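You operate a simulated robot arm through the tools that you are given. There is no shell and no other tool. Be economical: measure what you need, move in short steps, check, and stop when the job is done.

Carry out the task below with a simulated two-armed robot. There is one attempt and no reset: what you move stays moved.

Task
Fetch the brass ring from the top of the steel desk and set it on the tool ledge of the inspection stand. Press the blue key to switch it off. Fetch the blue dauber and stand it on the top of the board under the steel desk. Put the carton of seals on top of the gear motor. Put the blue cloth on top of the brown carton of cores. Take the brown mat and put it on top of the blue disc on the top of the long grey bench. Fetch the white crayon from the top of the low grey table and stand it on top of the carton of liners. The order is free. Set down upright: blue dauber, carton of seals, white crayon.

The check looks at the end state, three seconds after you hand in, the way a careful person would. Anything else that was tipped, shoved, dropped, spilled or broken makes it a failure. Lids that push on must go on centred and level and be pressed home; caps that screw on are set level and turned clockwise until they are tight. Flat cloth is picked up by pressing the open fingertips on it (5 to 10 N) and closing them slowly along it; thin cloth reads only 2 to 8 mm in the jaws.

Robot
Two 7-joint arms with fingered hands on one trunk, on a base that drives. Base frame: it is fixed to the floor where the robot stands at the start and does not move with it; the origin is under the middle of the robot, x ahead of it, y to its left, z up. Readings come in m, degrees, newtons and seconds.
The left shoulder is at the start at [0.042, 0.163, 1.061], the right one opposite. Places, roughly: blue cloth (10x7x3 cm) [1, 3.3, 0.9]; blue dauber (4x4x6 cm) [0.5, 0.6, 0.9]; blue disc (25x25x4 cm) [2.6, 3.3, 0.9]; blue key [0.7, -0.5, 0.9]; brown mat (15x10x4 cm) [2.3, 3.4, 0.9]; carton of cores [0.75, 3.5, 1]; gear motor (30x14x12 cm) [3.6, 3.4, 0.9]; tool ledge of the inspection stand [-1.4, -0.8, 0.8]; top of the board under the steel desk [0.8, 0.1, 0.3]; white crayon (4x4x11 cm) [3.5, 3.6, 0.9]. Payload 4 kg a hand.
The tool frame of a hand sits at the grasp point between the pads (the TCP): z along the fingers, y along the line on which they close. The tips reach 0.036 m beyond it. Largest opening 0.124 m; the body of the gripper starts 0.042 m behind the TCP. The gripper is a hand of 4 fingers: y runs from the thumb to the fingers, the wrist lies at [-0.015, -0.099, -0.189] in the tool frame.
Orientation is that of the tool frame in the base frame, as [roll, pitch, yaw] about the fixed x, y, z axes, in that order (R = Rz(yaw) Ry(pitch) Rx(roll)). With the fingers straight down and the wrist toward the robot, the tool's x, y and z point along [0, 1, 0], [1, 0, 0] and [0, 0, -1] of the base frame.

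Tools
- The arms move only by the tool jog_arm. It takes "left_commands", "right_commands" or both (then of equal length, played together; a hand with none holds still); each is a list of rows, each a list of 6 numbers: the shift along the tool's x, y, z in m, then the turn, a rotation vector about the tool's x, y, z in degrees. In form: [[dx, dy, dz, rx, ry, rz], ...]. A call has 1 to 20 rows; each row is the pose to reach, as a shift and turn from the pose commanded when the call began, along the tool's axes at that moment. Each row takes 0.2 s and may step no farther than 0.05 m and 8.6 degrees from the row before; otherwise, the whole call is refused. Where a pose cannot be reached the arm comes as near as it can. A force on the tool above 40 N (or 10 N above the force at the start of the call, whichever is more), or a blocked arm, ends the call early, and 0.2 s more pass. In this call time passes only in rows, and 0.2 s behind the last. It gives the time, the measured TCP pose, the force on the tool (base axes), the opening and the grip force at its end, in the units of the frame above (readings bear some noise), with the torque about the TCP (base axes, N m) and any sound that the robot's microphone picked up.
- Cameras (640 x 400 px; columns grow to the right, rows downward): "scene" is now at [0.1549, 0.0103, 1.32]; the picture's right is [0.20, -0.98, -0.03], its down [-0.41, -0.05, -0.91] and it looks along [0.89, 0.19, -0.41] (base axes); focal length 214 px, centre (320, 200). "left" rides on the left gripper at [-0.075, -0.086, -0.123] in its tool frame; the picture's right is [-0.70, -0.34, 0.63], its down [0.64, -0.68, 0.35] and it looks along [0.31, 0.65, 0.69] (tool axes); focal length 275 px, centre (320, 200). "right" rides on the right gripper at [0.075, -0.086, -0.123] in its tool frame; the picture's right is [-0.70, 0.34, -0.63], its down [-0.64, -0.68, 0.35] and it looks along [-0.32, 0.65, 0.69] (tool axes); focal length 275 px, centre (320, 200). There is no depth. A picture from a camera that has moved, and an enlarged one, comes with that camera's place and axes in the base frame and with its lens. The place of the scene camera against the robot may be out by one fixed shift of up to 0.025 m in any direction.
- camera(camera): a new picture of that camera. The clock stands still meanwhile.
- slide_trunk(by): slides the trunk up (or, below 0, down) by that many m; the arms and the scene camera ride with it, the base frame stays. It gives what a move gives, with no picture.
- steer(legs): drives the robot by 1 to 6 legs, each [ahead, left, turn to the left] in m, m and degrees, along the robot's own axes; the way and the turn of a leg run together, so that a leg with both is an arc; at most 1.5 m and 180 degrees a leg. The arms and the cameras ride along, it lands a little off, and it stops where it bumps. It gives what a move gives.
- set_fingers(index, middle, ring, thumb_bend, thumb_turn, hand): sets how far each is bent, from 0 (flat) to 1 (curled in); at 0.3 the hand is open as for a grip, at 0.7 the pads meet at the TCP. One left out holds its place. A second passes; each finger stops where it meets its share of the squeeze, and holds until it gets a number again. It is the only way to open and close the hand. It gives what a move gives, with no picture; readings hold the bend of each and the force on the fingers (four entries, about 0 where the hand has none), thumb and palm. thumb_turn goes from beside the hand (0) to across from the fingers (1), as for a grip.
- pan_tilt(pan, tilt): turns the head with the scene camera to pan (to the left, within 86 degrees either way) and tilt (down, from -29 to 69), counted from straight ahead of the robot. It gives what a move gives.
- inspect(camera, box): a new picture of the part [left, top, right, bottom] of that camera's present view, enlarged. The clock stands still meanwhile.
- close_job(): hands the job in; it is judged then, once.

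Work in short steps. Places have to be worked out from the pictures, the camera data and where the tool is seen: move nearer, look again, correct. Check each grasp and each placing, and mend what went wrong. You have 196 turns and 176 pictures in all, those below and enlarged ones among them. Open the grippers and draw the arms clear of the work before you hand the job in, unless the task says otherwise; then end with one line.

The tools are called as a command line: name --argument value ..., lists and objects as JSON in quotes. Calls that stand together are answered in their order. jog_arm: Moves the arms, as the interface text tells. Its arguments: {"type":"object","properties":{"left_commands":{"type":"array","items":{"type":"array","items":{"type":"number"}}},"right_commands":{"type":"array","items":{"type":"array","items":{"type":"number"}}}},"required":[]} The other tools are called the same way: slide_trunk (by) slides the trunk up or down; set_fingers (index, middle, ring, thumb_bend, thumb_turn, hand) moves the fingers one by one; steer (legs) drives the base; pan_tilt (pan, tilt) turns the head that bears the scene camera; camera (camera) takes a picture; inspect (camera, box) takes an enlarged picture of a part of a camera's view; close_job () hands the job in.

At the start:

```text
clock: 0.0
left_tcp_pos: [0.7143, 0.3443, 1.2997]
left_orientation: [-179.9, -0.1, 90.0]
left_force: [0.3, 0.9, 0.3]
left_wrist_torque: [-0.02, 0.01, -0.01]
left_grip_width: 0.1239
left_gripper_force: 0.1
left_shape: jaw
left_bend: [0.3, 0.3, 0.3, 0.3, 0.98]
left_finger forces: [0.0, 0.0, 0.0, 0.0, 0.0, 0.0]
right_tcp_pos: [0.7032, -0.1905, 1.2314]
right_orientation: [-180.0, 0.0, 90.1]
right_force: [-0.2, -0.9, 0.1]
right_wrist_torque: [0.03, -0.04, -0.01]
right_grip_width: 0.1239
right_gripper_force: 0.1
right_shape: jaw
right_bend: [0.3, 0.3, 0.3, 0.3, 0.98]
right_finger forces: [0.0, 0.0, 0.0, 0.1, 0.1, 0.0]
trunk travel left (down, up): [-0.225, 0.253]
robot x, y, heading: [-0.0009, 0.0033, 0.1]
head pan, tilt: [11.4, 15.6]
```

scene: 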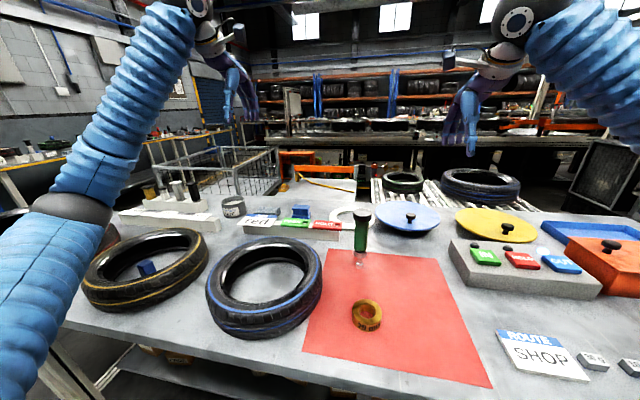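
right: 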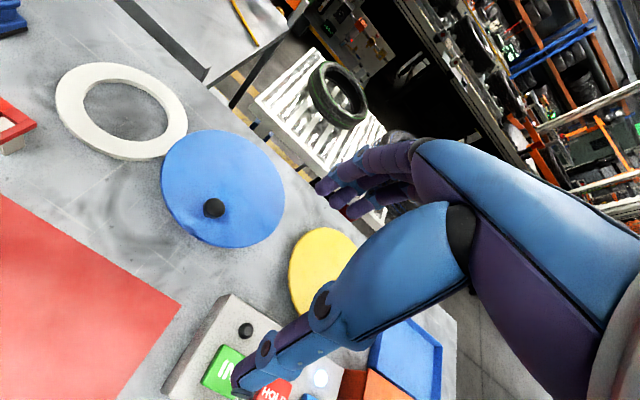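
left: 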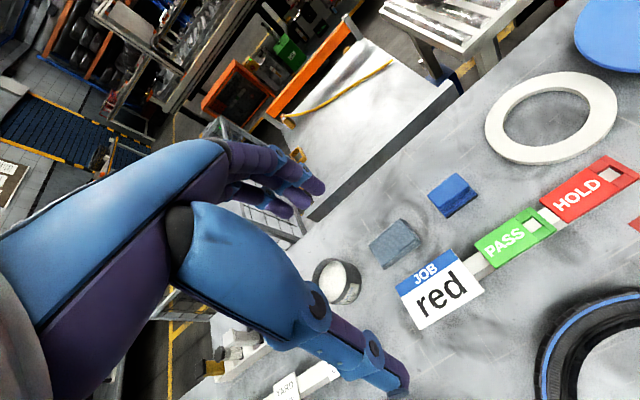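

I'll start with a closer look at the desk: the brass ring, the blue key box and the tyre with the blue thing in it.

inspect --camera "scene" --box '[60, 180, 380, 380]'

inspect --camera "scene" --box '[400, 200, 640, 350]'

pan_tilt --pan 10 --tilt 60

camera --camera "scene"

```text
2.00 times, centred on (220, 280) of scene
camera zoom: at [0.1549, 0.0103, 1.32], right [0.2, -0.98, -0.03], down [-0.41, -0.05, -0.91], along [0.89, 0.19, -0.41], focal length 429 px, centre (520, 40)
```

zoom: 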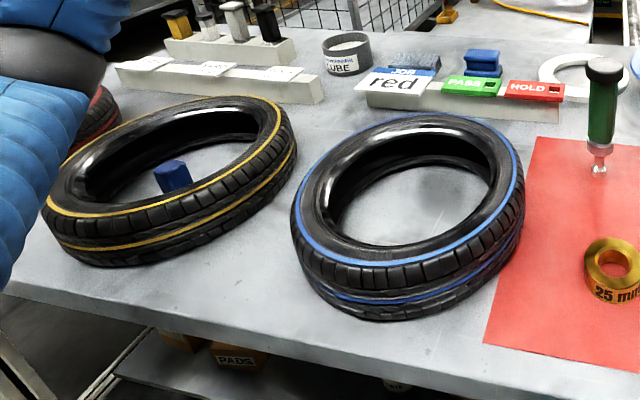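

```text
2.67 times, centred on (520, 275) of scene
camera zoom: at [0.1549, 0.0103, 1.32], right [0.2, -0.98, -0.03], down [-0.41, -0.05, -0.91], along [0.89, 0.19, -0.41], focal length 572 px, centre (-213, 0)
```

zoom: 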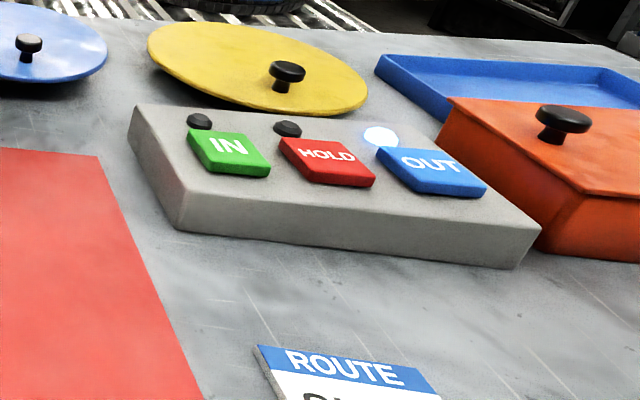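

```text
clock: 1.1
left_tcp_pos: [0.7152, 0.345, 1.3003]
left_orientation: [-179.9, -0.1, 90.1]
left_force: [0.0, -0.6, 0.1]
left_wrist_torque: [0.0, 0.02, -0.01]
left_grip_width: 0.1237
left_gripper_force: 0.1
left_shape: jaw
left_bend: [0.3, 0.3, 0.3, 0.3, 0.98]
left_finger forces: [0.0, 0.1, 0.0, 0.1, 0.0, 0.0]
right_tcp_pos: [0.7029, -0.1916, 1.2317]
right_orientation: [180.0, 0.1, 90.0]
right_force: [0.3, -0.6, -0.7]
right_wrist_torque: [-0.02, 0.01, 0.01]
right_grip_width: 0.1237
right_gripper_force: 0.0
right_shape: jaw
right_bend: [0.3, 0.3, 0.3, 0.3, 0.98]
right_finger forces: [0.1, 0.0, 0.0, 0.0, 0.1, 0.0]
trunk travel left (down, up): [-0.225, 0.253]
robot x, y, heading: [0.0029, 0.0003, 0.2]
head pan, tilt: [10.0, 60.0]
```

```text
170 pictures are left
camera scene: at [0.1193, 0.0033, 1.2595], right [0.17, -0.98, -0.03], down [-0.92, -0.15, -0.36], along [0.35, 0.09, -0.93], focal length 214 px, centre (320, 200)
```

scene: 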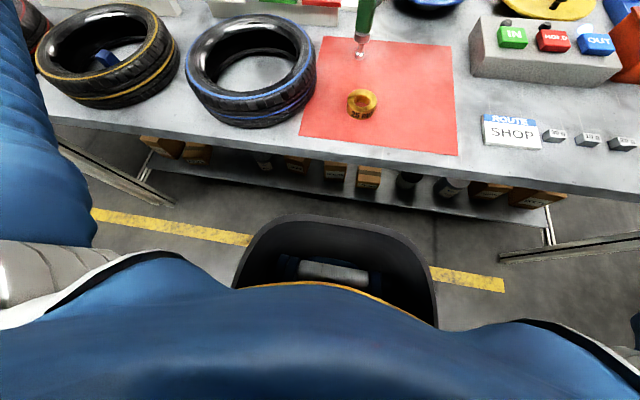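

The desk is mapped roughly; now I look around left and right to learn the layout and find the stand, the cartons and driving lanes.

pan_tilt --pan 70 --tilt 12

camera --camera "scene"

pan_tilt --pan -86 --tilt 12

camera --camera "scene"

```text
clock: 2.4
left_tcp_pos: [0.714, 0.345, 1.3003]
left_orientation: [-179.9, 0.0, 90.0]
left_force: [-0.2, 0.4, 0.3]
left_wrist_torque: [0.0, 0.01, 0.02]
left_grip_width: 0.124
left_gripper_force: 0.1
left_shape: jaw
left_bend: [0.3, 0.3, 0.3, 0.3, 0.98]
left_finger forces: [0.1, 0.0, 0.0, 0.0, 0.0, 0.0]
right_tcp_pos: [0.7031, -0.1913, 1.2312]
right_orientation: [180.0, 0.0, 90.1]
right_force: [0.0, 0.8, 0.6]
right_wrist_torque: [0.02, 0.01, -0.05]
right_grip_width: 0.1238
right_gripper_force: 0.0
right_shape: jaw
right_bend: [0.3, 0.3, 0.3, 0.3, 0.98]
right_finger forces: [0.0, 0.0, 0.0, 0.1, 0.0, 0.2]
trunk travel left (down, up): [-0.225, 0.253]
robot x, y, heading: [-0.0008, -0.0006, -0.2]
head pan, tilt: [70.0, 12.0]
```

```text
169 pictures are left
camera scene: at [0.0969, 0.0793, 1.3349], right [0.93, -0.34, -0.14], down [-0.22, -0.2, -0.96], along [0.3, 0.92, -0.26], focal length 214 px, centre (320, 200)
```

scene: 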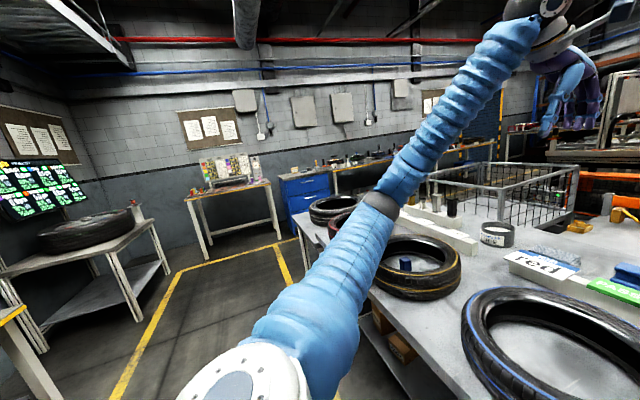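

```text
clock: 4.8
left_tcp_pos: [0.7137, 0.3452, 1.3014]
left_orientation: [-179.8, 0.0, 90.0]
left_force: [0.4, 0.4, -0.1]
left_wrist_torque: [-0.03, 0.01, -0.03]
left_grip_width: 0.1237
left_gripper_force: 0.0
left_shape: jaw
left_bend: [0.3, 0.3, 0.3, 0.3, 0.98]
left_finger forces: [0.0, 0.1, 0.0, 0.0, 0.0, 0.1]
right_tcp_pos: [0.7045, -0.1914, 1.2312]
right_orientation: [-180.0, 0.0, 90.1]
right_force: [0.5, -0.4, 0.2]
right_wrist_torque: [-0.01, 0.0, 0.01]
right_grip_width: 0.1238
right_gripper_force: 0.1
right_shape: jaw
right_bend: [0.3, 0.3, 0.3, 0.3, 0.98]
right_finger forces: [0.1, 0.1, 0.0, 0.1, 0.0, 0.1]
trunk travel left (down, up): [-0.225, 0.253]
robot x, y, heading: [-0.0001, -0.0009, 0.1]
head pan, tilt: [-85.9, 12.0]
```

```text
168 pictures are left
camera scene: at [0.0718, -0.1012, 1.3388], right [-0.99, -0.07, 0.15], down [-0.16, 0.21, -0.96], along [0.04, -0.98, -0.22], focal length 214 px, centre (320, 200)
```

scene: 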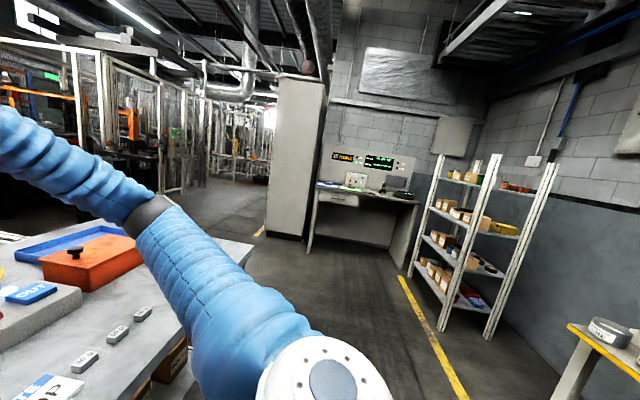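

Lamp at OUT is lit. I shape the right hand into a narrow poke (middle and thumb together, index and ring curled) and carry it over the blue key at about (0.71, -0.51).

set_fingers --hand "right" --index 1 --ring 1 --middle 0.7 --thumb_bend 0.7

jog_arm --right_commands '[[-0.045, 0, 0.02, 0, 0, 0], [-0.09, 0, 0.04, 0, 0, 0], [-0.135, 0, 0.06, 0, 0, 0], [-0.18, 0, 0.08, 0, 0, 0], [-0.22, 0, 0.1, 0, 0, 0], [-0.26, 0, 0.12, 0, 0, 0], [-0.3, 0, 0.14, 0, 0, 0], [-0.32, 0.01, 0.16, 0, 0, 0]]'

camera --camera "right"

pan_tilt --pan -30 --tilt 25

camera --camera "scene"

```text
clock: 5.8
left_tcp_pos: [0.7141, 0.3452, 1.2992]
left_orientation: [-179.9, 0.0, 90.0]
left_force: [-0.4, -0.1, 0.2]
left_wrist_torque: [0.0, -0.04, -0.01]
left_grip_width: 0.1237
left_gripper_force: 0.0
left_shape: jaw
left_bend: [0.3, 0.3, 0.3, 0.3, 0.98]
left_finger forces: [0.1, 0.0, 0.1, 0.0, 0.0, 0.0]
right_tcp_pos: [0.704, -0.1911, 1.232]
right_orientation: [-180.0, -0.1, 90.0]
right_force: [0.3, -0.2, -0.6]
right_wrist_torque: [0.01, 0.02, 0.02]
right_grip_width: 0.0005
right_gripper_force: 0.1
right_shape: fingers
right_bend: [0.73, 0.7, 1.0, 0.68, 0.97]
right_finger forces: [0.1, 0.0, 0.0, 0.1, 0.0, 0.0]
trunk travel left (down, up): [-0.225, 0.253]
robot x, y, heading: [-0.0021, -0.0012, 0.1]
head pan, tilt: [-85.9, 12.0]
```

```text
clock: 7.6
left_tcp_pos: [0.7153, 0.3434, 1.2993]
left_orientation: [-179.9, 0.1, 90.0]
left_force: [0.1, 0.2, 0.2]
left_wrist_torque: [0.01, 0.0, -0.03]
left_grip_width: 0.1237
left_gripper_force: 0.0
left_shape: jaw
left_bend: [0.3, 0.3, 0.3, 0.3, 0.98]
left_finger forces: [0.0, 0.0, 0.0, 0.1, 0.1, 0.0]
right_tcp_pos: [0.7152, -0.511, 1.0696]
right_orientation: [-180.0, 0.0, 90.1]
right_force: [-0.3, 0.3, 0.0]
right_wrist_torque: [0.0, 0.01, -0.01]
right_grip_width: 0.0008
right_gripper_force: 0.1
right_shape: fingers
right_bend: [0.73, 0.7, 1.0, 0.68, 0.97]
right_finger forces: [0.1, 0.0, 0.0, 0.0, 0.1, 0.0]
trunk travel left (down, up): [-0.225, 0.253]
robot x, y, heading: [0.0002, -0.003, -0.0]
head pan, tilt: [-85.9, 12.0]
```

```text
167 pictures are left
camera right: at [0.6292, -0.4358, 1.1942], right [0.34, -0.7, 0.63], down [-0.68, -0.64, -0.35], along [0.65, -0.32, -0.69], focal length 275 px, centre (320, 200)
```

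right: 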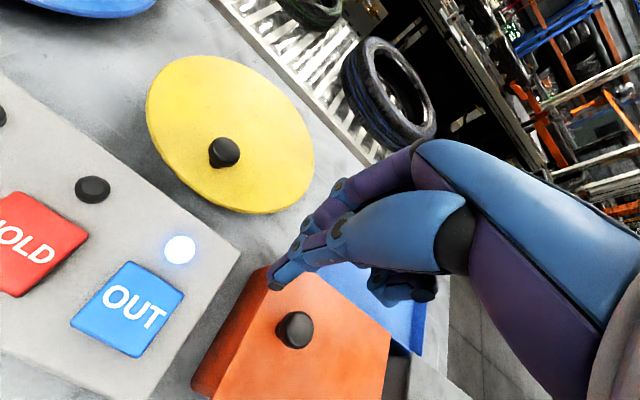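

```text
clock: 8.9
left_tcp_pos: [0.7145, 0.3443, 1.3011]
left_orientation: [-179.9, 0.0, 90.0]
left_force: [0.3, -0.5, 0.7]
left_wrist_torque: [-0.01, 0.03, -0.01]
left_grip_width: 0.1236
left_gripper_force: 0.1
left_shape: jaw
left_bend: [0.3, 0.3, 0.3, 0.3, 0.98]
left_finger forces: [0.0, 0.0, 0.1, 0.0, 0.0, 0.1]
right_tcp_pos: [0.7131, -0.5097, 1.0708]
right_orientation: [180.0, 0.0, 90.1]
right_force: [0.0, 0.9, 0.8]
right_wrist_torque: [0.02, 0.0, -0.01]
right_grip_width: 0.0007
right_gripper_force: 0.0
right_shape: fingers
right_bend: [0.73, 0.7, 1.0, 0.68, 0.97]
right_finger forces: [0.1, 0.0, 0.1, 0.0, 0.1, 0.1]
trunk travel left (down, up): [-0.225, 0.253]
robot x, y, heading: [0.0004, -0.0021, -0.2]
head pan, tilt: [-30.0, 25.0]
```

```text
166 pictures are left
camera scene: at [0.1408, -0.0545, 1.3067], right [-0.49, -0.87, 0.08], down [-0.5, 0.21, -0.84], along [0.71, -0.45, -0.54], focal length 214 px, centre (320, 200)
```

scene: 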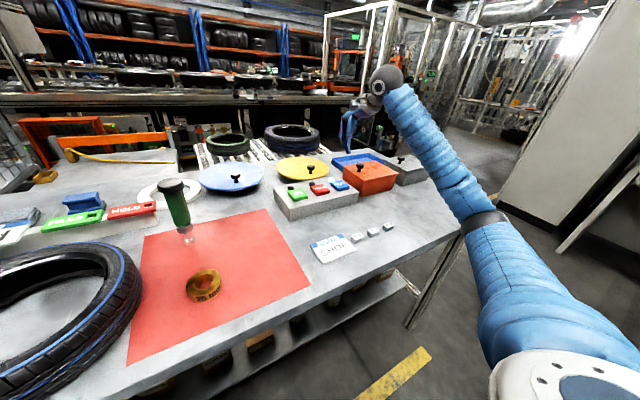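

From the hand camera the key lies near (0.659, -0.454). I shift over it and descend partway.

jog_arm --right_commands '[[0.03, -0.03, 0, 0, 0, 0], [0.056, -0.055, 0.01, 0, 0, 0], [0.056, -0.055, 0.045, 0, 0, 0]]'

camera --camera "right"

inspect --camera "scene" --box '[240, 110, 460, 248]'

```text
clock: 9.7
left_tcp_pos: [0.7138, 0.3427, 1.301]
left_orientation: [-179.9, 0.0, 90.1]
left_force: [-0.4, -0.3, -0.6]
left_wrist_torque: [0.03, -0.03, -0.01]
left_grip_width: 0.1237
left_gripper_force: 0.1
left_shape: jaw
left_bend: [0.3, 0.3, 0.3, 0.3, 0.98]
left_finger forces: [0.0, 0.0, 0.0, 0.0, 0.0, 0.0]
right_tcp_pos: [0.6603, -0.4559, 1.0263]
right_orientation: [-180.0, -0.1, 89.9]
right_force: [-0.4, 0.0, -1.0]
right_wrist_torque: [0.01, 0.01, -0.04]
right_grip_width: 0.0005
right_gripper_force: 0.1
right_shape: fingers
right_bend: [0.73, 0.7, 1.0, 0.68, 0.97]
right_finger forces: [0.1, 0.0, 0.1, 0.0, 0.1, 0.0]
trunk travel left (down, up): [-0.225, 0.253]
robot x, y, heading: [0.0, -0.0001, 0.0]
head pan, tilt: [-30.0, 25.0]
```

```text
165 pictures are left
camera right: at [0.5752, -0.3804, 1.1511], right [0.34, -0.7, 0.63], down [-0.68, -0.64, -0.35], along [0.65, -0.32, -0.69], focal length 275 px, centre (320, 200)
```

right: 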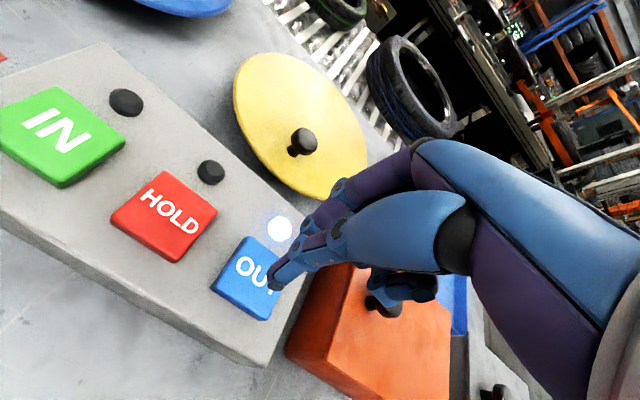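

```text
2.90 times, centred on (350, 179) of scene
camera zoom: at [0.1411, -0.0551, 1.3066], right [-0.49, -0.87, 0.08], down [-0.5, 0.21, -0.84], along [0.71, -0.45, -0.54], focal length 622 px, centre (233, 261)
```

zoom: 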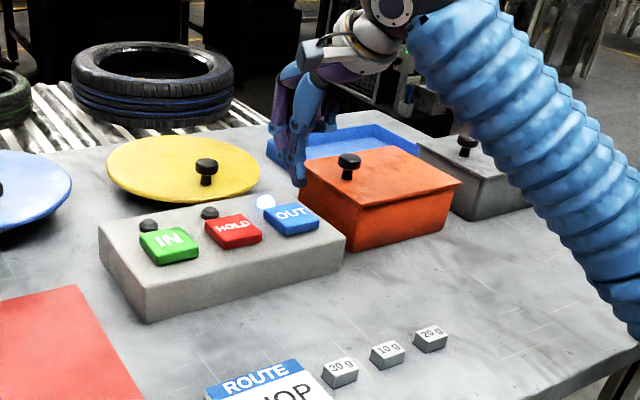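

The key's top triangulates to (0.657, -0.453, 0.939), right under the tip. I descend in small rows until it's felt.

jog_arm --right_commands '[[0.003, -0.003, 0.02, 0, 0, 0], [0.003, -0.003, 0.035, 0, 0, 0], [0.003, -0.003, 0.043, 0, 0, 0], [0.003, -0.003, 0.048, 0, 0, 0]]'

camera --camera "right"

```text
clock: 10.7
left_tcp_pos: [0.7146, 0.3442, 1.2999]
left_orientation: [-180.0, 0.0, 90.0]
left_force: [0.7, 0.5, 0.5]
left_wrist_torque: [0.0, -0.01, 0.0]
left_grip_width: 0.1237
left_gripper_force: 0.1
left_shape: jaw
left_bend: [0.3, 0.3, 0.3, 0.3, 0.98]
left_finger forces: [0.0, 0.0, 0.1, 0.0, 0.0, 0.0]
right_tcp_pos: [0.6563, -0.4517, 0.9771]
right_orientation: [-180.0, 0.0, 89.9]
right_force: [0.1, 0.1, 1.9]
right_wrist_torque: [0.01, 0.06, 0.01]
right_grip_width: 0.0008
right_gripper_force: 0.1
right_shape: fingers
right_bend: [0.73, 0.7, 1.0, 0.68, 0.97]
right_finger forces: [0.0, 0.0, 0.0, 0.0, 0.0, 0.0]
trunk travel left (down, up): [-0.225, 0.253]
robot x, y, heading: [-0.0006, -0.0011, -0.0]
head pan, tilt: [-30.0, 25.0]
heard: click
```

```text
163 pictures are left
camera right: at [0.5707, -0.3766, 1.1027], right [0.34, -0.7, 0.63], down [-0.68, -0.64, -0.35], along [0.65, -0.32, -0.69], focal length 275 px, centre (320, 200)
```

right: 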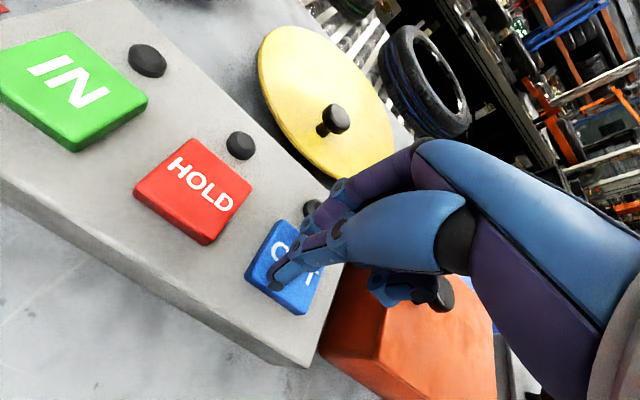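

Click heard and the lamp is dark: the key is off. I lift straight up, then move toward the brass ring and open the hand.

jog_arm --right_commands '[[0, 0, -0.04, 0, 0, 0], [0, 0, -0.08, 0, 0, 0], [0, 0, -0.12, 0, 0, 0], [0.03, -0.02, -0.16, 0, 0, 0], [0.07, -0.04, -0.165, 0, 0, 0], [0.11, -0.06, -0.165, 0, 0, 0], [0.15, -0.08, -0.165, 0, 0, 0], [0.19, -0.1, -0.165, 0, 0, 0], [0.23, -0.12, -0.165, 0, 0, 0], [0.27, -0.14, -0.165, 0, 0, 0], [0.31, -0.16, -0.165, 0, 0, 0], [0.35, -0.17, -0.165, 0, 0, 0], [0.39, -0.17, -0.165, 0, 0, 0]]'

set_fingers --hand "right" --index 0.3 --ring 0.3 --middle 0.3 --thumb_bend 0.3 --thumb_turn 1

camera --camera "right"

```text
refused: row 4 steps farther than a row can; nothing moved
```

```text
clock: 11.7
left_tcp_pos: [0.7147, 0.3456, 1.3002]
left_orientation: [-179.9, 0.0, 90.0]
left_force: [-0.6, -0.2, -0.1]
left_wrist_torque: [-0.03, -0.01, 0.02]
left_grip_width: 0.1236
left_gripper_force: 0.1
left_shape: jaw
left_bend: [0.3, 0.3, 0.3, 0.3, 0.98]
left_finger forces: [0.0, 0.0, 0.0, 0.0, 0.0, 0.1]
right_tcp_pos: [0.6558, -0.451, 0.9784]
right_orientation: [-179.9, 0.0, 90.0]
right_force: [0.6, 0.4, -0.7]
right_wrist_torque: [0.02, -0.02, -0.01]
right_grip_width: 0.123
right_gripper_force: 0.0
right_shape: fingers
right_bend: [0.3, 0.3, 0.3, 0.3, 0.98]
right_finger forces: [0.0, 0.0, 0.1, 0.0, 0.1, 0.1]
trunk travel left (down, up): [-0.225, 0.253]
robot x, y, heading: [0.0004, -0.0015, 0.0]
head pan, tilt: [-30.0, 25.0]
heard: click
```

```text
162 pictures are left
camera right: at [0.5711, -0.3765, 1.1022], right [0.34, -0.7, 0.63], down [-0.68, -0.64, -0.35], along [0.65, -0.32, -0.69], focal length 275 px, centre (320, 200)
```

right: 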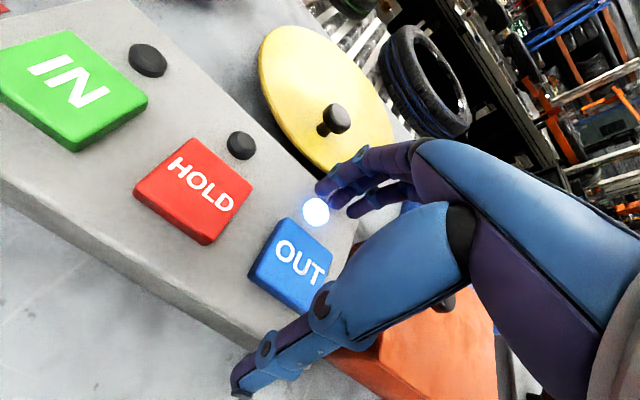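

The refused jog meant the hand opened in place and the key clicked back on. I lift, re-form the poke, press again, then lift straight off.

jog_arm --right_commands '[[0, 0, -0.03, 0, 0, 0], [0, 0, -0.05, 0, 0, 0]]'

set_fingers --hand "right" --index 1 --ring 1 --middle 0.7 --thumb_bend 0.7

jog_arm --right_commands '[[0, 0, 0.02, 0, 0, 0], [0, 0, 0.035, 0, 0, 0], [0, 0, 0.045, 0, 0, 0], [0, 0, 0.05, 0, 0, 0]]'

camera --camera "right"

```text
clock: 12.3
left_tcp_pos: [0.7155, 0.3447, 1.3002]
left_orientation: [-179.9, 0.0, 90.0]
left_force: [-0.6, 1.0, -0.5]
left_wrist_torque: [0.0, -0.03, 0.03]
left_grip_width: 0.1237
left_gripper_force: 0.2
left_shape: jaw
left_bend: [0.3, 0.3, 0.3, 0.3, 0.98]
left_finger forces: [0.0, 0.0, 0.0, 0.1, 0.0, 0.0]
right_tcp_pos: [0.6571, -0.4526, 1.0297]
right_orientation: [179.9, 0.0, 89.9]
right_force: [0.2, 0.3, -0.2]
right_wrist_torque: [0.04, 0.01, -0.02]
right_grip_width: 0.1229
right_gripper_force: 0.0
right_shape: fingers
right_bend: [0.3, 0.3, 0.3, 0.3, 0.98]
right_finger forces: [0.0, 0.1, 0.0, 0.0, 0.0, 0.0]
trunk travel left (down, up): [-0.225, 0.253]
robot x, y, heading: [-0.0022, -0.0008, -0.1]
head pan, tilt: [-30.0, 25.0]
```

```text
clock: 13.3
left_tcp_pos: [0.7143, 0.3453, 1.3004]
left_orientation: [-179.9, -0.1, 90.0]
left_force: [0.3, 0.4, 0.2]
left_wrist_torque: [0.0, -0.03, 0.01]
left_grip_width: 0.1235
left_gripper_force: 0.2
left_shape: jaw
left_bend: [0.3, 0.3, 0.3, 0.3, 0.98]
left_finger forces: [0.0, 0.0, 0.0, 0.0, 0.1, 0.0]
right_tcp_pos: [0.6577, -0.4511, 1.0288]
right_orientation: [-179.9, -0.1, 89.9]
right_force: [0.4, 0.7, -0.2]
right_wrist_torque: [0.03, 0.0, -0.02]
right_grip_width: 0.0008
right_gripper_force: 0.1
right_shape: fingers
right_bend: [0.73, 0.7, 1.0, 0.68, 1.0]
right_finger forces: [0.0, 0.0, 0.1, 0.0, 0.0, 0.0]
trunk travel left (down, up): [-0.225, 0.253]
robot x, y, heading: [-0.0007, -0.0026, 0.2]
head pan, tilt: [-30.0, 25.0]
```

```text
clock: 14.3
left_tcp_pos: [0.7144, 0.3444, 1.3]
left_orientation: [180.0, 0.2, 90.0]
left_force: [0.3, 0.3, 0.1]
left_wrist_torque: [-0.03, 0.01, -0.03]
left_grip_width: 0.1235
left_gripper_force: 0.1
left_shape: jaw
left_bend: [0.3, 0.3, 0.3, 0.3, 0.98]
left_finger forces: [0.0, 0.1, 0.0, 0.0, 0.0, 0.0]
right_tcp_pos: [0.6574, -0.453, 0.9791]
right_orientation: [179.9, 0.0, 89.9]
right_force: [0.0, 0.8, 3.2]
right_wrist_torque: [0.03, 0.02, -0.04]
right_grip_width: 0.0006
right_gripper_force: 0.0
right_shape: fingers
right_bend: [0.73, 0.7, 1.0, 0.68, 1.0]
right_finger forces: [0.1, 0.0, 0.0, 0.1, 0.1, 0.1]
trunk travel left (down, up): [-0.225, 0.253]
robot x, y, heading: [-0.0004, -0.0008, 0.3]
head pan, tilt: [-30.0, 25.0]
heard: click
```

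```text
161 pictures are left
camera right: at [0.5718, -0.3779, 1.1034], right [0.34, -0.7, 0.63], down [-0.68, -0.64, -0.35], along [0.65, -0.32, -0.69], focal length 275 px, centre (320, 200)
```

right: 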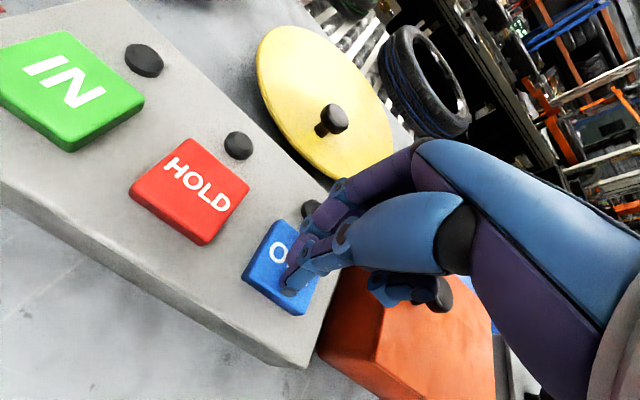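

The click came and the lamp is dark. Now I lift straight up only and check that it stays dark.

jog_arm --right_commands '[[0, 0, -0.045, 0, 0, 0], [0, 0, -0.09, 0, 0, 0], [0, 0, -0.135, 0, 0, 0]]'

camera --camera "right"

```text
clock: 15.1
left_tcp_pos: [0.7147, 0.3445, 1.3003]
left_orientation: [-180.0, 0.1, 90.0]
left_force: [-0.6, 0.2, 0.0]
left_wrist_torque: [-0.04, 0.02, 0.0]
left_grip_width: 0.1239
left_gripper_force: 0.1
left_shape: jaw
left_bend: [0.3, 0.3, 0.3, 0.3, 0.98]
left_finger forces: [0.0, 0.0, 0.0, 0.0, 0.1, 0.0]
right_tcp_pos: [0.6549, -0.4528, 1.1145]
right_orientation: [-179.9, 0.0, 90.1]
right_force: [0.5, -0.7, 0.6]
right_wrist_torque: [-0.01, 0.02, 0.0]
right_grip_width: 0.0006
right_gripper_force: 0.1
right_shape: fingers
right_bend: [0.73, 0.7, 1.0, 0.68, 1.0]
right_finger forces: [0.1, 0.1, 0.1, 0.0, 0.0, 0.0]
trunk travel left (down, up): [-0.225, 0.253]
robot x, y, heading: [-0.0003, 0.0, -0.1]
head pan, tilt: [-30.0, 25.0]
```

```text
160 pictures are left
camera right: at [0.5697, -0.3781, 1.2386], right [0.34, -0.7, 0.63], down [-0.68, -0.64, -0.34], along [0.65, -0.32, -0.69], focal length 275 px, centre (320, 200)
```

right: 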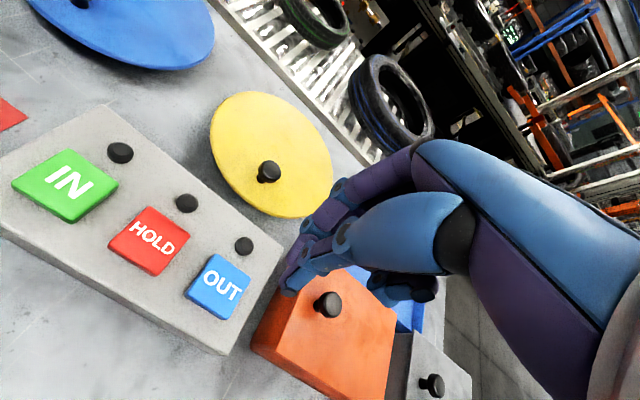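

The key stays off, all lamps dark. Now the right hand goes toward the brass ring near (0.49, 0.0), and opens there.

jog_arm --right_commands '[[0.04, -0.02, -0.02, 0, 0, 0], [0.08, -0.04, -0.02, 0, 0, 0], [0.12, -0.06, -0.02, 0, 0, 0], [0.16, -0.08, -0.02, 0, 0, 0], [0.2, -0.1, -0.02, 0, 0, 0], [0.24, -0.12, -0.02, 0, 0, 0], [0.28, -0.14, -0.02, 0, 0, 0], [0.32, -0.15, -0.02, 0, 0, 0], [0.36, -0.16, -0.02, 0, 0, 0], [0.4, -0.17, -0.02, 0, 0, 0], [0.43, -0.17, -0.02, 0, 0, 0]]'

set_fingers --hand "right" --index 0.3 --ring 0.3 --middle 0.3 --thumb_bend 0.3 --thumb_turn 1

camera --camera "right"

pan_tilt --pan 0 --tilt 40

camera --camera "scene"

```text
clock: 17.5
left_tcp_pos: [0.7154, 0.3465, 1.3009]
left_orientation: [-179.9, 0.2, 90.0]
left_force: [0.6, -0.7, -0.6]
left_wrist_torque: [-0.01, -0.02, -0.01]
left_grip_width: 0.1238
left_gripper_force: 0.1
left_shape: jaw
left_bend: [0.3, 0.3, 0.3, 0.3, 0.98]
left_finger forces: [0.0, 0.0, 0.0, 0.0, 0.0, 0.0]
right_tcp_pos: [0.484, -0.0208, 1.133]
right_orientation: [180.0, 0.1, 90.0]
right_force: [0.5, -1.4, -0.8]
right_wrist_torque: [0.0, 0.0, 0.0]
right_grip_width: 0.0009
right_gripper_force: 0.1
right_shape: fingers
right_bend: [0.73, 0.7, 1.0, 0.68, 1.0]
right_finger forces: [0.1, 0.0, 0.1, 0.1, 0.0, 0.0]
trunk travel left (down, up): [-0.225, 0.253]
robot x, y, heading: [-0.0005, 0.0012, -0.1]
head pan, tilt: [-30.0, 25.0]
```

```text
clock: 18.5
left_tcp_pos: [0.715, 0.3444, 1.3007]
left_orientation: [-179.9, 0.0, 89.9]
left_force: [0.1, -0.6, -0.9]
left_wrist_torque: [-0.01, -0.01, 0.01]
left_grip_width: 0.124
left_gripper_force: 0.2
left_shape: jaw
left_bend: [0.3, 0.3, 0.3, 0.3, 0.98]
left_finger forces: [0.0, 0.0, 0.0, 0.0, 0.0, 0.0]
right_tcp_pos: [0.4849, -0.0217, 1.1334]
right_orientation: [180.0, 0.0, 89.9]
right_force: [1.1, -0.7, -0.4]
right_wrist_torque: [-0.02, 0.01, 0.01]
right_grip_width: 0.123
right_gripper_force: 0.0
right_shape: fingers
right_bend: [0.3, 0.3, 0.3, 0.3, 0.98]
right_finger forces: [0.0, 0.0, 0.1, 0.0, 0.0, 0.0]
trunk travel left (down, up): [-0.225, 0.253]
robot x, y, heading: [0.0008, 0.0, 0.3]
head pan, tilt: [-30.0, 25.0]
```

```text
159 pictures are left
camera right: at [0.3992, 0.0533, 1.2577], right [0.34, -0.7, 0.63], down [-0.68, -0.64, -0.35], along [0.65, -0.32, -0.69], focal length 275 px, centre (320, 200)
```

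right: 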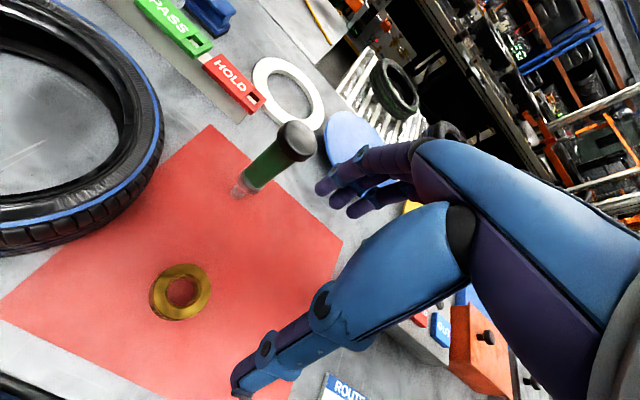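

```text
clock: 19.4
left_tcp_pos: [0.7141, 0.3446, 1.3002]
left_orientation: [-179.9, -0.1, 90.0]
left_force: [-0.3, -0.4, 0.0]
left_wrist_torque: [0.01, 0.0, 0.0]
left_grip_width: 0.1238
left_gripper_force: 0.1
left_shape: jaw
left_bend: [0.3, 0.3, 0.3, 0.3, 0.98]
left_finger forces: [0.1, 0.0, 0.0, 0.0, 0.0, 0.0]
right_tcp_pos: [0.4857, -0.022, 1.1327]
right_orientation: [180.0, 0.0, 90.0]
right_force: [0.3, -0.1, -0.6]
right_wrist_torque: [0.01, 0.01, 0.01]
right_grip_width: 0.123
right_gripper_force: 0.1
right_shape: fingers
right_bend: [0.3, 0.3, 0.3, 0.3, 0.98]
right_finger forces: [0.0, 0.1, 0.1, 0.1, 0.1, 0.1]
trunk travel left (down, up): [-0.225, 0.253]
robot x, y, heading: [-0.0019, -0.0014, 0.1]
head pan, tilt: [0.0, 40.0]
```

```text
158 pictures are left
camera scene: at [0.1425, -0.0083, 1.2829], right [0.0, -1.0, 0.0], down [-0.75, 0.0, -0.66], along [0.66, 0.0, -0.75], focal length 214 px, centre (320, 200)
```

scene: 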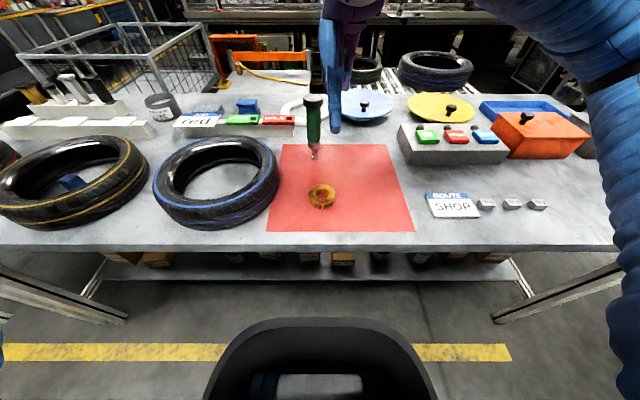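

Ring is at about (0.483, -0.007). I centre over it and go down to 0.935 for another look.

jog_arm --right_commands '[[0.015, -0.002, 0.04, 0, 0, 0], [0.015, -0.002, 0.08, 0, 0, 0], [0.015, -0.002, 0.12, 0, 0, 0], [0.015, -0.002, 0.16, 0, 0, 0], [0.015, -0.002, 0.19, 0, 0, 0]]'

camera --camera "right"

inspect --camera "scene" --box '[240, 120, 400, 220]'

```text
clock: 20.6
left_tcp_pos: [0.7156, 0.3449, 1.2995]
left_orientation: [-179.9, 0.0, 90.0]
left_force: [-0.3, 0.4, -0.5]
left_wrist_torque: [-0.02, 0.02, 0.01]
left_grip_width: 0.1238
left_gripper_force: 0.1
left_shape: jaw
left_bend: [0.3, 0.3, 0.3, 0.3, 0.98]
left_finger forces: [0.0, 0.1, 0.1, 0.0, 0.1, 0.0]
right_tcp_pos: [0.4832, -0.008, 0.9422]
right_orientation: [-179.9, -0.1, 90.0]
right_force: [-0.7, 0.1, 0.3]
right_wrist_torque: [-0.02, 0.02, -0.02]
right_grip_width: 0.1231
right_gripper_force: 0.0
right_shape: fingers
right_bend: [0.3, 0.3, 0.3, 0.3, 0.98]
right_finger forces: [0.0, 0.1, 0.0, 0.1, 0.1, 0.1]
trunk travel left (down, up): [-0.225, 0.253]
robot x, y, heading: [-0.001, 0.004, 0.1]
head pan, tilt: [0.0, 40.0]
```

```text
157 pictures are left
camera right: at [0.3979, 0.0668, 1.0673], right [0.34, -0.7, 0.63], down [-0.68, -0.64, -0.35], along [0.65, -0.32, -0.69], focal length 275 px, centre (320, 200)
```

right: 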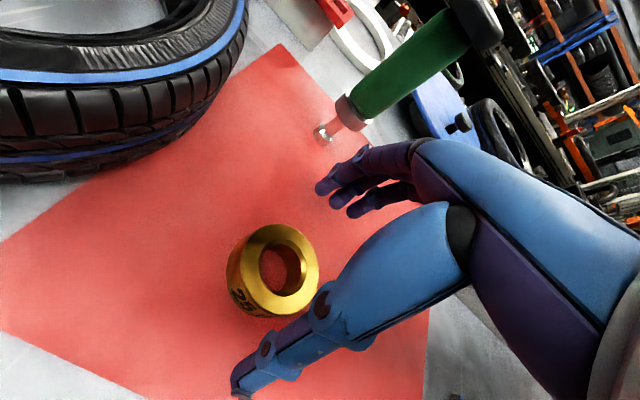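

```text
4.00 times, centred on (320, 170) of scene
camera zoom: at [0.1429, -0.0083, 1.2828], right [0.0, -1.0, 0.0], down [-0.75, 0.0, -0.66], along [0.66, 0.0, -0.75], focal length 858 px, centre (320, 320)
```

zoom: 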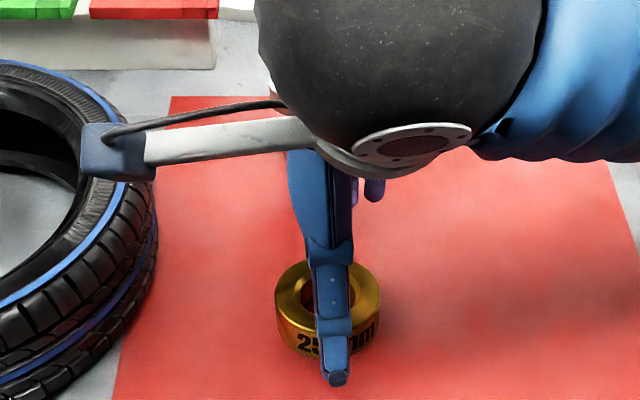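

Ring top centre comes out at about (0.475, 0.001, 0.915). I correct by a few mm and lower carefully toward the desk.

jog_arm --right_commands '[[0.008, -0.006, 0.005, 0, 0, 0], [0.008, -0.006, 0.012, 0, 0, 0], [0.008, -0.006, 0.019, 0, 0, 0], [0.008, -0.006, 0.025, 0, 0, 0], [0.008, -0.006, 0.03, 0, 0, 0]]'

camera --camera "right"

inspect --camera "scene" --box '[240, 120, 400, 220]'

```text
clock: 21.8
left_tcp_pos: [0.7131, 0.3431, 1.3021]
left_orientation: [179.9, 0.0, 90.0]
left_force: [-0.3, 0.2, 0.5]
left_wrist_torque: [0.02, -0.03, 0.0]
left_grip_width: 0.1238
left_gripper_force: 0.0
left_shape: jaw
left_bend: [0.3, 0.3, 0.3, 0.3, 0.98]
left_finger forces: [0.1, 0.1, 0.0, 0.0, 0.0, 0.0]
right_tcp_pos: [0.4787, 0.0022, 0.9161]
right_orientation: [179.9, -0.1, 89.9]
right_force: [-2.2, -0.9, 14.6]
right_wrist_torque: [-0.12, -0.96, -0.03]
right_grip_width: 0.1235
right_gripper_force: 7.5
right_shape: fingers
right_bend: [0.3, 0.3, 0.3, 0.3, 0.98]
right_finger forces: [2.4, 11.5, 0.0, 0.0, 0.1, 0.0]
trunk travel left (down, up): [-0.225, 0.253]
robot x, y, heading: [0.0007, -0.0007, 0.1]
head pan, tilt: [0.0, 40.0]
```

```text
155 pictures are left
camera right: at [0.3918, 0.0763, 1.0396], right [0.33, -0.7, 0.63], down [-0.68, -0.64, -0.35], along [0.65, -0.32, -0.69], focal length 275 px, centre (320, 200)
```

right: 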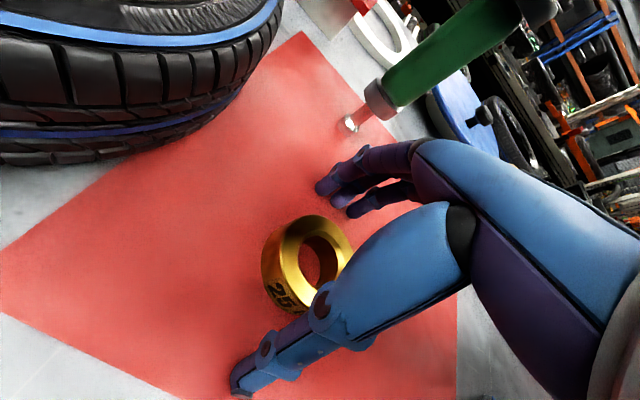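

```text
4.00 times, centred on (320, 170) of scene
camera zoom: at [0.1413, -0.0082, 1.2834], right [0.0, -1.0, 0.0], down [-0.75, 0.0, -0.66], along [0.66, 0.0, -0.75], focal length 858 px, centre (320, 320)
```

zoom: 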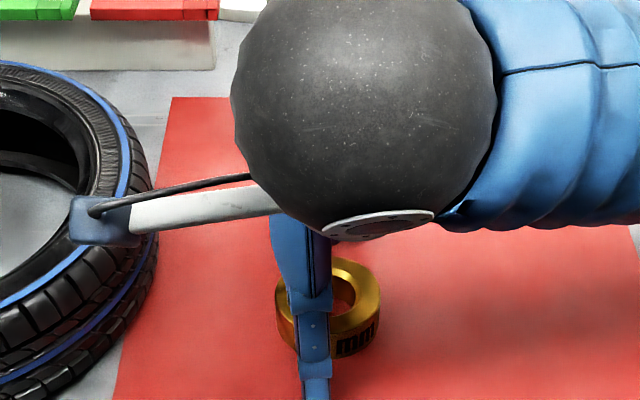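

The fingertips touched the mat (desk about 0.88) and the ring stands between thumb and fingers. I raise 6 mm, shift slightly and close.

jog_arm --right_commands '[[-0.003, -0.003, -0.006, 0, 0, 0]]'

set_fingers --hand "right" --index 0.7 --ring 0.7 --middle 0.7 --thumb_bend 0.7

camera --camera "right"

```text
clock: 22.2
left_tcp_pos: [0.7136, 0.3447, 1.299]
left_orientation: [-179.8, 0.0, 89.9]
left_force: [-0.5, -0.8, -0.2]
left_wrist_torque: [0.01, 0.01, 0.02]
left_grip_width: 0.1235
left_gripper_force: 0.0
left_shape: jaw
left_bend: [0.3, 0.3, 0.3, 0.3, 0.98]
left_finger forces: [0.0, 0.0, 0.0, 0.0, 0.0, 0.1]
right_tcp_pos: [0.4754, -0.0031, 0.9203]
right_orientation: [-179.9, -0.1, 89.9]
right_force: [-0.4, 0.2, 0.9]
right_wrist_torque: [0.0, 0.01, -0.02]
right_grip_width: 0.1234
right_gripper_force: 0.0
right_shape: fingers
right_bend: [0.3, 0.3, 0.3, 0.3, 0.98]
right_finger forces: [0.0, 0.0, 0.1, 0.0, 0.0, 0.0]
trunk travel left (down, up): [-0.225, 0.253]
robot x, y, heading: [0.0018, -0.0016, -0.3]
head pan, tilt: [0.0, 40.0]
```

```text
clock: 23.2
left_tcp_pos: [0.7133, 0.3441, 1.3024]
left_orientation: [-180.0, 0.0, 90.0]
left_force: [0.2, -0.8, 0.8]
left_wrist_torque: [0.01, 0.02, 0.01]
left_grip_width: 0.1235
left_gripper_force: 0.1
left_shape: jaw
left_bend: [0.3, 0.3, 0.3, 0.3, 0.98]
left_finger forces: [0.0, 0.1, 0.0, 0.0, 0.0, 0.1]
right_tcp_pos: [0.4741, -0.0022, 0.9218]
right_orientation: [179.9, -0.1, 89.8]
right_force: [9.0, -1.8, 37.7]
right_wrist_torque: [-0.23, -1.55, 0.07]
right_grip_width: 0.0612
right_gripper_force: 39.9
right_shape: fingers
right_bend: [0.52, 0.5, 0.57, 0.56, 1.0]
right_finger forces: [17.1, 23.4, 10.2, 0.0, 28.2, 0.0]
trunk travel left (down, up): [-0.225, 0.253]
robot x, y, heading: [-0.0043, 0.0002, 0.2]
head pan, tilt: [0.0, 40.0]
```

```text
153 pictures are left
camera right: at [0.3895, 0.0728, 1.046], right [0.33, -0.7, 0.63], down [-0.68, -0.64, -0.35], along [0.65, -0.32, -0.69], focal length 275 px, centre (320, 200)
```

right: 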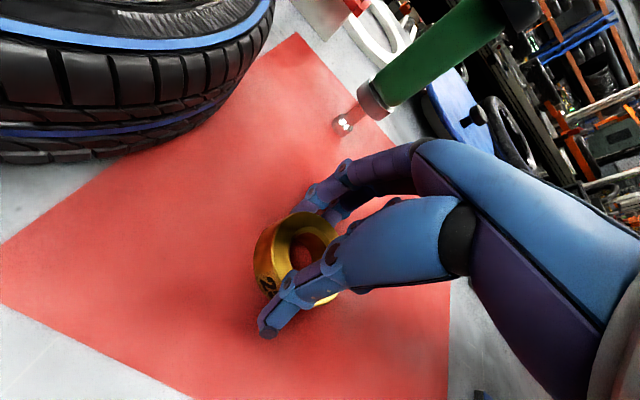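

Gripped at 61 mm with the tips pressing the mat a bit. I lift.

jog_arm --right_commands '[[0, 0, -0.01, 0, 0, 0], [0, 0, -0.03, 0, 0, 0], [0, 0, -0.07, 0, 0, 0], [0, 0, -0.11, 0, 0, 0]]'

camera --camera "right"

```text
clock: 24.2
left_tcp_pos: [0.7145, 0.3456, 1.3012]
left_orientation: [-179.9, 0.2, 89.9]
left_force: [0.1, 1.1, 0.4]
left_wrist_torque: [0.0, -0.02, 0.02]
left_grip_width: 0.1237
left_gripper_force: 0.0
left_shape: jaw
left_bend: [0.3, 0.3, 0.3, 0.3, 0.98]
left_finger forces: [0.0, 0.0, 0.0, 0.0, 0.0, 0.0]
right_tcp_pos: [0.4755, -0.0041, 1.0319]
right_orientation: [180.0, 0.0, 90.0]
right_force: [0.2, 0.9, -2.9]
right_wrist_torque: [-0.01, 0.0, 0.02]
right_grip_width: 0.0599
right_gripper_force: 25.1
right_shape: fingers
right_bend: [0.53, 0.52, 0.58, 0.56, 1.0]
right_finger forces: [8.8, 8.2, 8.6, 0.0, 26.1, 0.0]
trunk travel left (down, up): [-0.225, 0.253]
robot x, y, heading: [-0.0005, -0.0011, 0.2]
head pan, tilt: [0.0, 40.0]
```

```text
152 pictures are left
camera right: at [0.3905, 0.0709, 1.1561], right [0.34, -0.7, 0.63], down [-0.68, -0.64, -0.35], along [0.65, -0.32, -0.69], focal length 275 px, centre (320, 200)
```

right: 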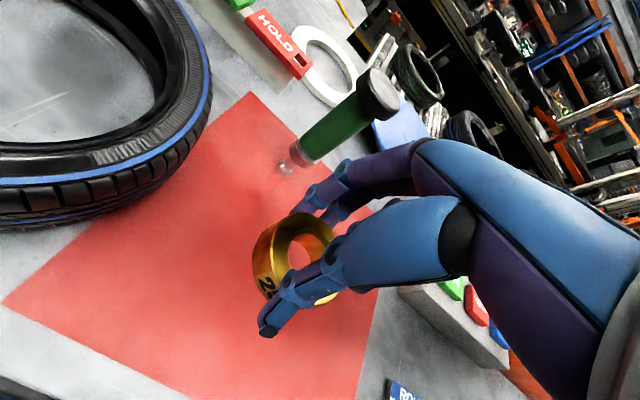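

The ring is firmly held. Right hand draws back to a carrying place, while the left goes above the tyre with the dauber near (0.49, 0.60).

jog_arm --right_commands '[[-0.03, -0.01, -0.03, 0, 0, 0], [-0.06, -0.02, -0.06, 0, 0, 0], [-0.1, -0.03, -0.09, 0, 0, 0], [-0.14, -0.04, -0.11, 0, 0, 0], [-0.18, -0.05, -0.12, 0, 0, 0], [-0.22, -0.06, -0.13, 0, 0, 0], [-0.26, -0.07, -0.13, 0, 0, 0]]' --left_commands '[[0.03, -0.02, 0.0, 0, 0, 0], [0.06, -0.05, 0.0, 0, 0, 0], [0.09, -0.08, 0.02, 0, 0, 0], [0.12, -0.11, 0.04, 0, 0, 0], [0.16, -0.13, 0.06, 0, 0, 0], [0.19, -0.15, 0.08, 0, 0, 0], [0.22, -0.17, 0.1, 0, 0, 0]]'

camera --camera "left"

pan_tilt --pan 45 --tilt 35

camera --camera "scene"

```text
refused: row 3 steps farther than a row can; nothing moved
```

```text
151 pictures are left
camera left: at [0.6281, 0.2698, 1.4238], right [-0.34, -0.7, -0.63], down [-0.68, 0.64, -0.35], along [0.65, 0.31, -0.69], focal length 275 px, centre (320, 200)
```

left: 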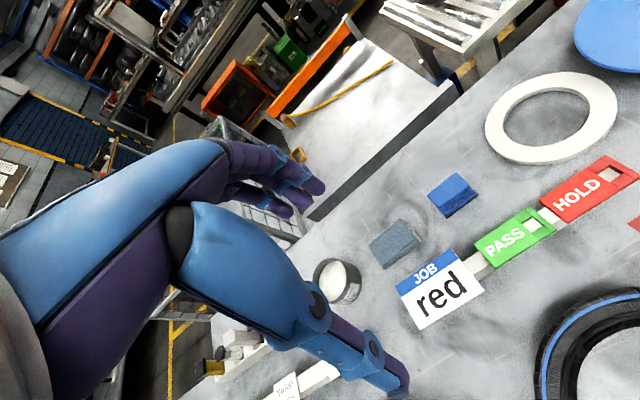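

```text
clock: 25.4
left_tcp_pos: [0.7138, 0.3441, 1.2998]
left_orientation: [-179.8, 0.1, 90.0]
left_force: [-0.1, 0.2, 0.0]
left_wrist_torque: [0.02, 0.02, 0.0]
left_grip_width: 0.1235
left_gripper_force: 0.1
left_shape: jaw
left_bend: [0.3, 0.3, 0.3, 0.3, 0.98]
left_finger forces: [0.0, 0.1, 0.0, 0.0, 0.1, 0.0]
right_tcp_pos: [0.4764, -0.0042, 1.0316]
right_orientation: [180.0, 0.0, 90.0]
right_force: [0.8, -0.3, -3.3]
right_wrist_torque: [0.04, 0.0, -0.01]
right_grip_width: 0.0599
right_gripper_force: 26.2
right_shape: fingers
right_bend: [0.53, 0.52, 0.58, 0.56, 1.0]
right_finger forces: [8.8, 8.1, 8.6, 0.0, 26.1, 0.0]
trunk travel left (down, up): [-0.225, 0.253]
robot x, y, heading: [0.0019, 0.0002, -0.2]
head pan, tilt: [45.0, 35.0]
```

```text
150 pictures are left
camera scene: at [0.1214, 0.0541, 1.2938], right [0.7, -0.71, -0.11], down [-0.53, -0.41, -0.75], along [0.48, 0.58, -0.66], focal length 214 px, centre (320, 200)
```

scene: 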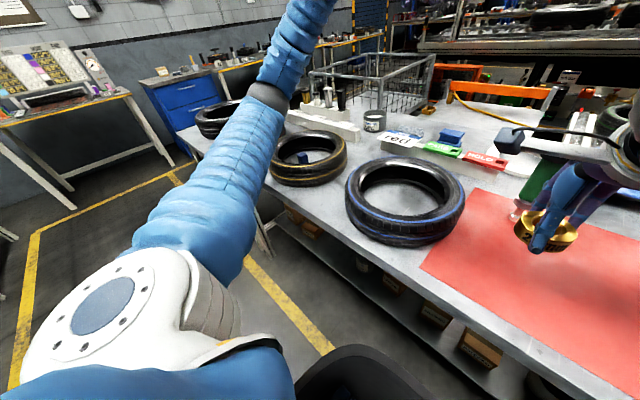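

Refused for step size; same move with shorter rows.

jog_arm --right_commands '[[-0.02, -0.01, -0.03, 0, 0, 0], [-0.04, -0.02, -0.06, 0, 0, 0], [-0.07, -0.03, -0.08, 0, 0, 0], [-0.1, -0.04, -0.1, 0, 0, 0], [-0.14, -0.05, -0.11, 0, 0, 0], [-0.18, -0.06, -0.12, 0, 0, 0], [-0.22, -0.07, -0.13, 0, 0, 0], [-0.25, -0.07, -0.13, 0, 0, 0], [-0.26, -0.07, -0.13, 0, 0, 0]]' --left_commands '[[0.03, -0.02, 0.0, 0, 0, 0], [0.055, -0.045, 0.0, 0, 0, 0], [0.08, -0.07, 0.02, 0, 0, 0], [0.105, -0.095, 0.04, 0, 0, 0], [0.13, -0.12, 0.06, 0, 0, 0], [0.16, -0.14, 0.08, 0, 0, 0], [0.19, -0.16, 0.1, 0, 0, 0], [0.22, -0.18, 0.12, 0, 0, 0], [0.24, -0.19, 0.14, 0, 0, 0]]'

camera --camera "left"

```text
clock: 27.4
left_tcp_pos: [0.5241, 0.5827, 1.1647]
left_orientation: [179.9, -0.1, 89.8]
left_force: [-0.3, -0.1, 0.2]
left_wrist_torque: [0.01, -0.02, 0.02]
left_grip_width: 0.1239
left_gripper_force: 0.0
left_shape: jaw
left_bend: [0.3, 0.3, 0.3, 0.3, 0.98]
left_finger forces: [0.1, 0.0, 0.0, 0.0, 0.1, 0.0]
right_tcp_pos: [0.4007, -0.2634, 1.1572]
right_orientation: [179.9, -0.2, 89.9]
right_force: [0.2, -0.1, -1.8]
right_wrist_torque: [0.02, 0.0, 0.02]
right_grip_width: 0.0598
right_gripper_force: 25.8
right_shape: fingers
right_bend: [0.53, 0.52, 0.58, 0.56, 1.0]
right_finger forces: [8.9, 8.0, 8.7, 0.1, 25.6, 0.0]
trunk travel left (down, up): [-0.225, 0.253]
robot x, y, heading: [-0.0001, -0.0003, -0.1]
head pan, tilt: [45.0, 35.0]
```

```text
149 pictures are left
camera left: at [0.4381, 0.5069, 1.2865], right [-0.34, -0.69, -0.64], down [-0.68, 0.65, -0.35], along [0.65, 0.32, -0.69], focal length 275 px, centre (320, 200)
```

left: 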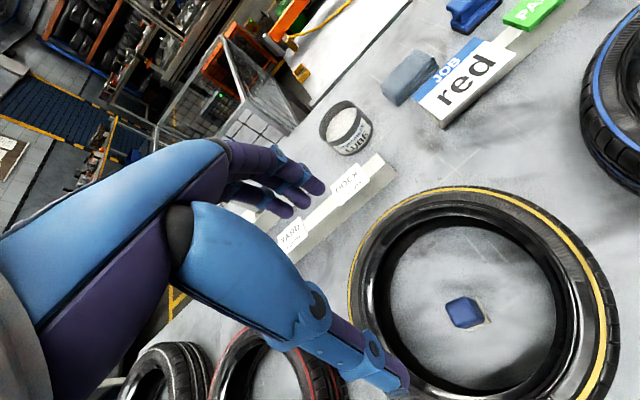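

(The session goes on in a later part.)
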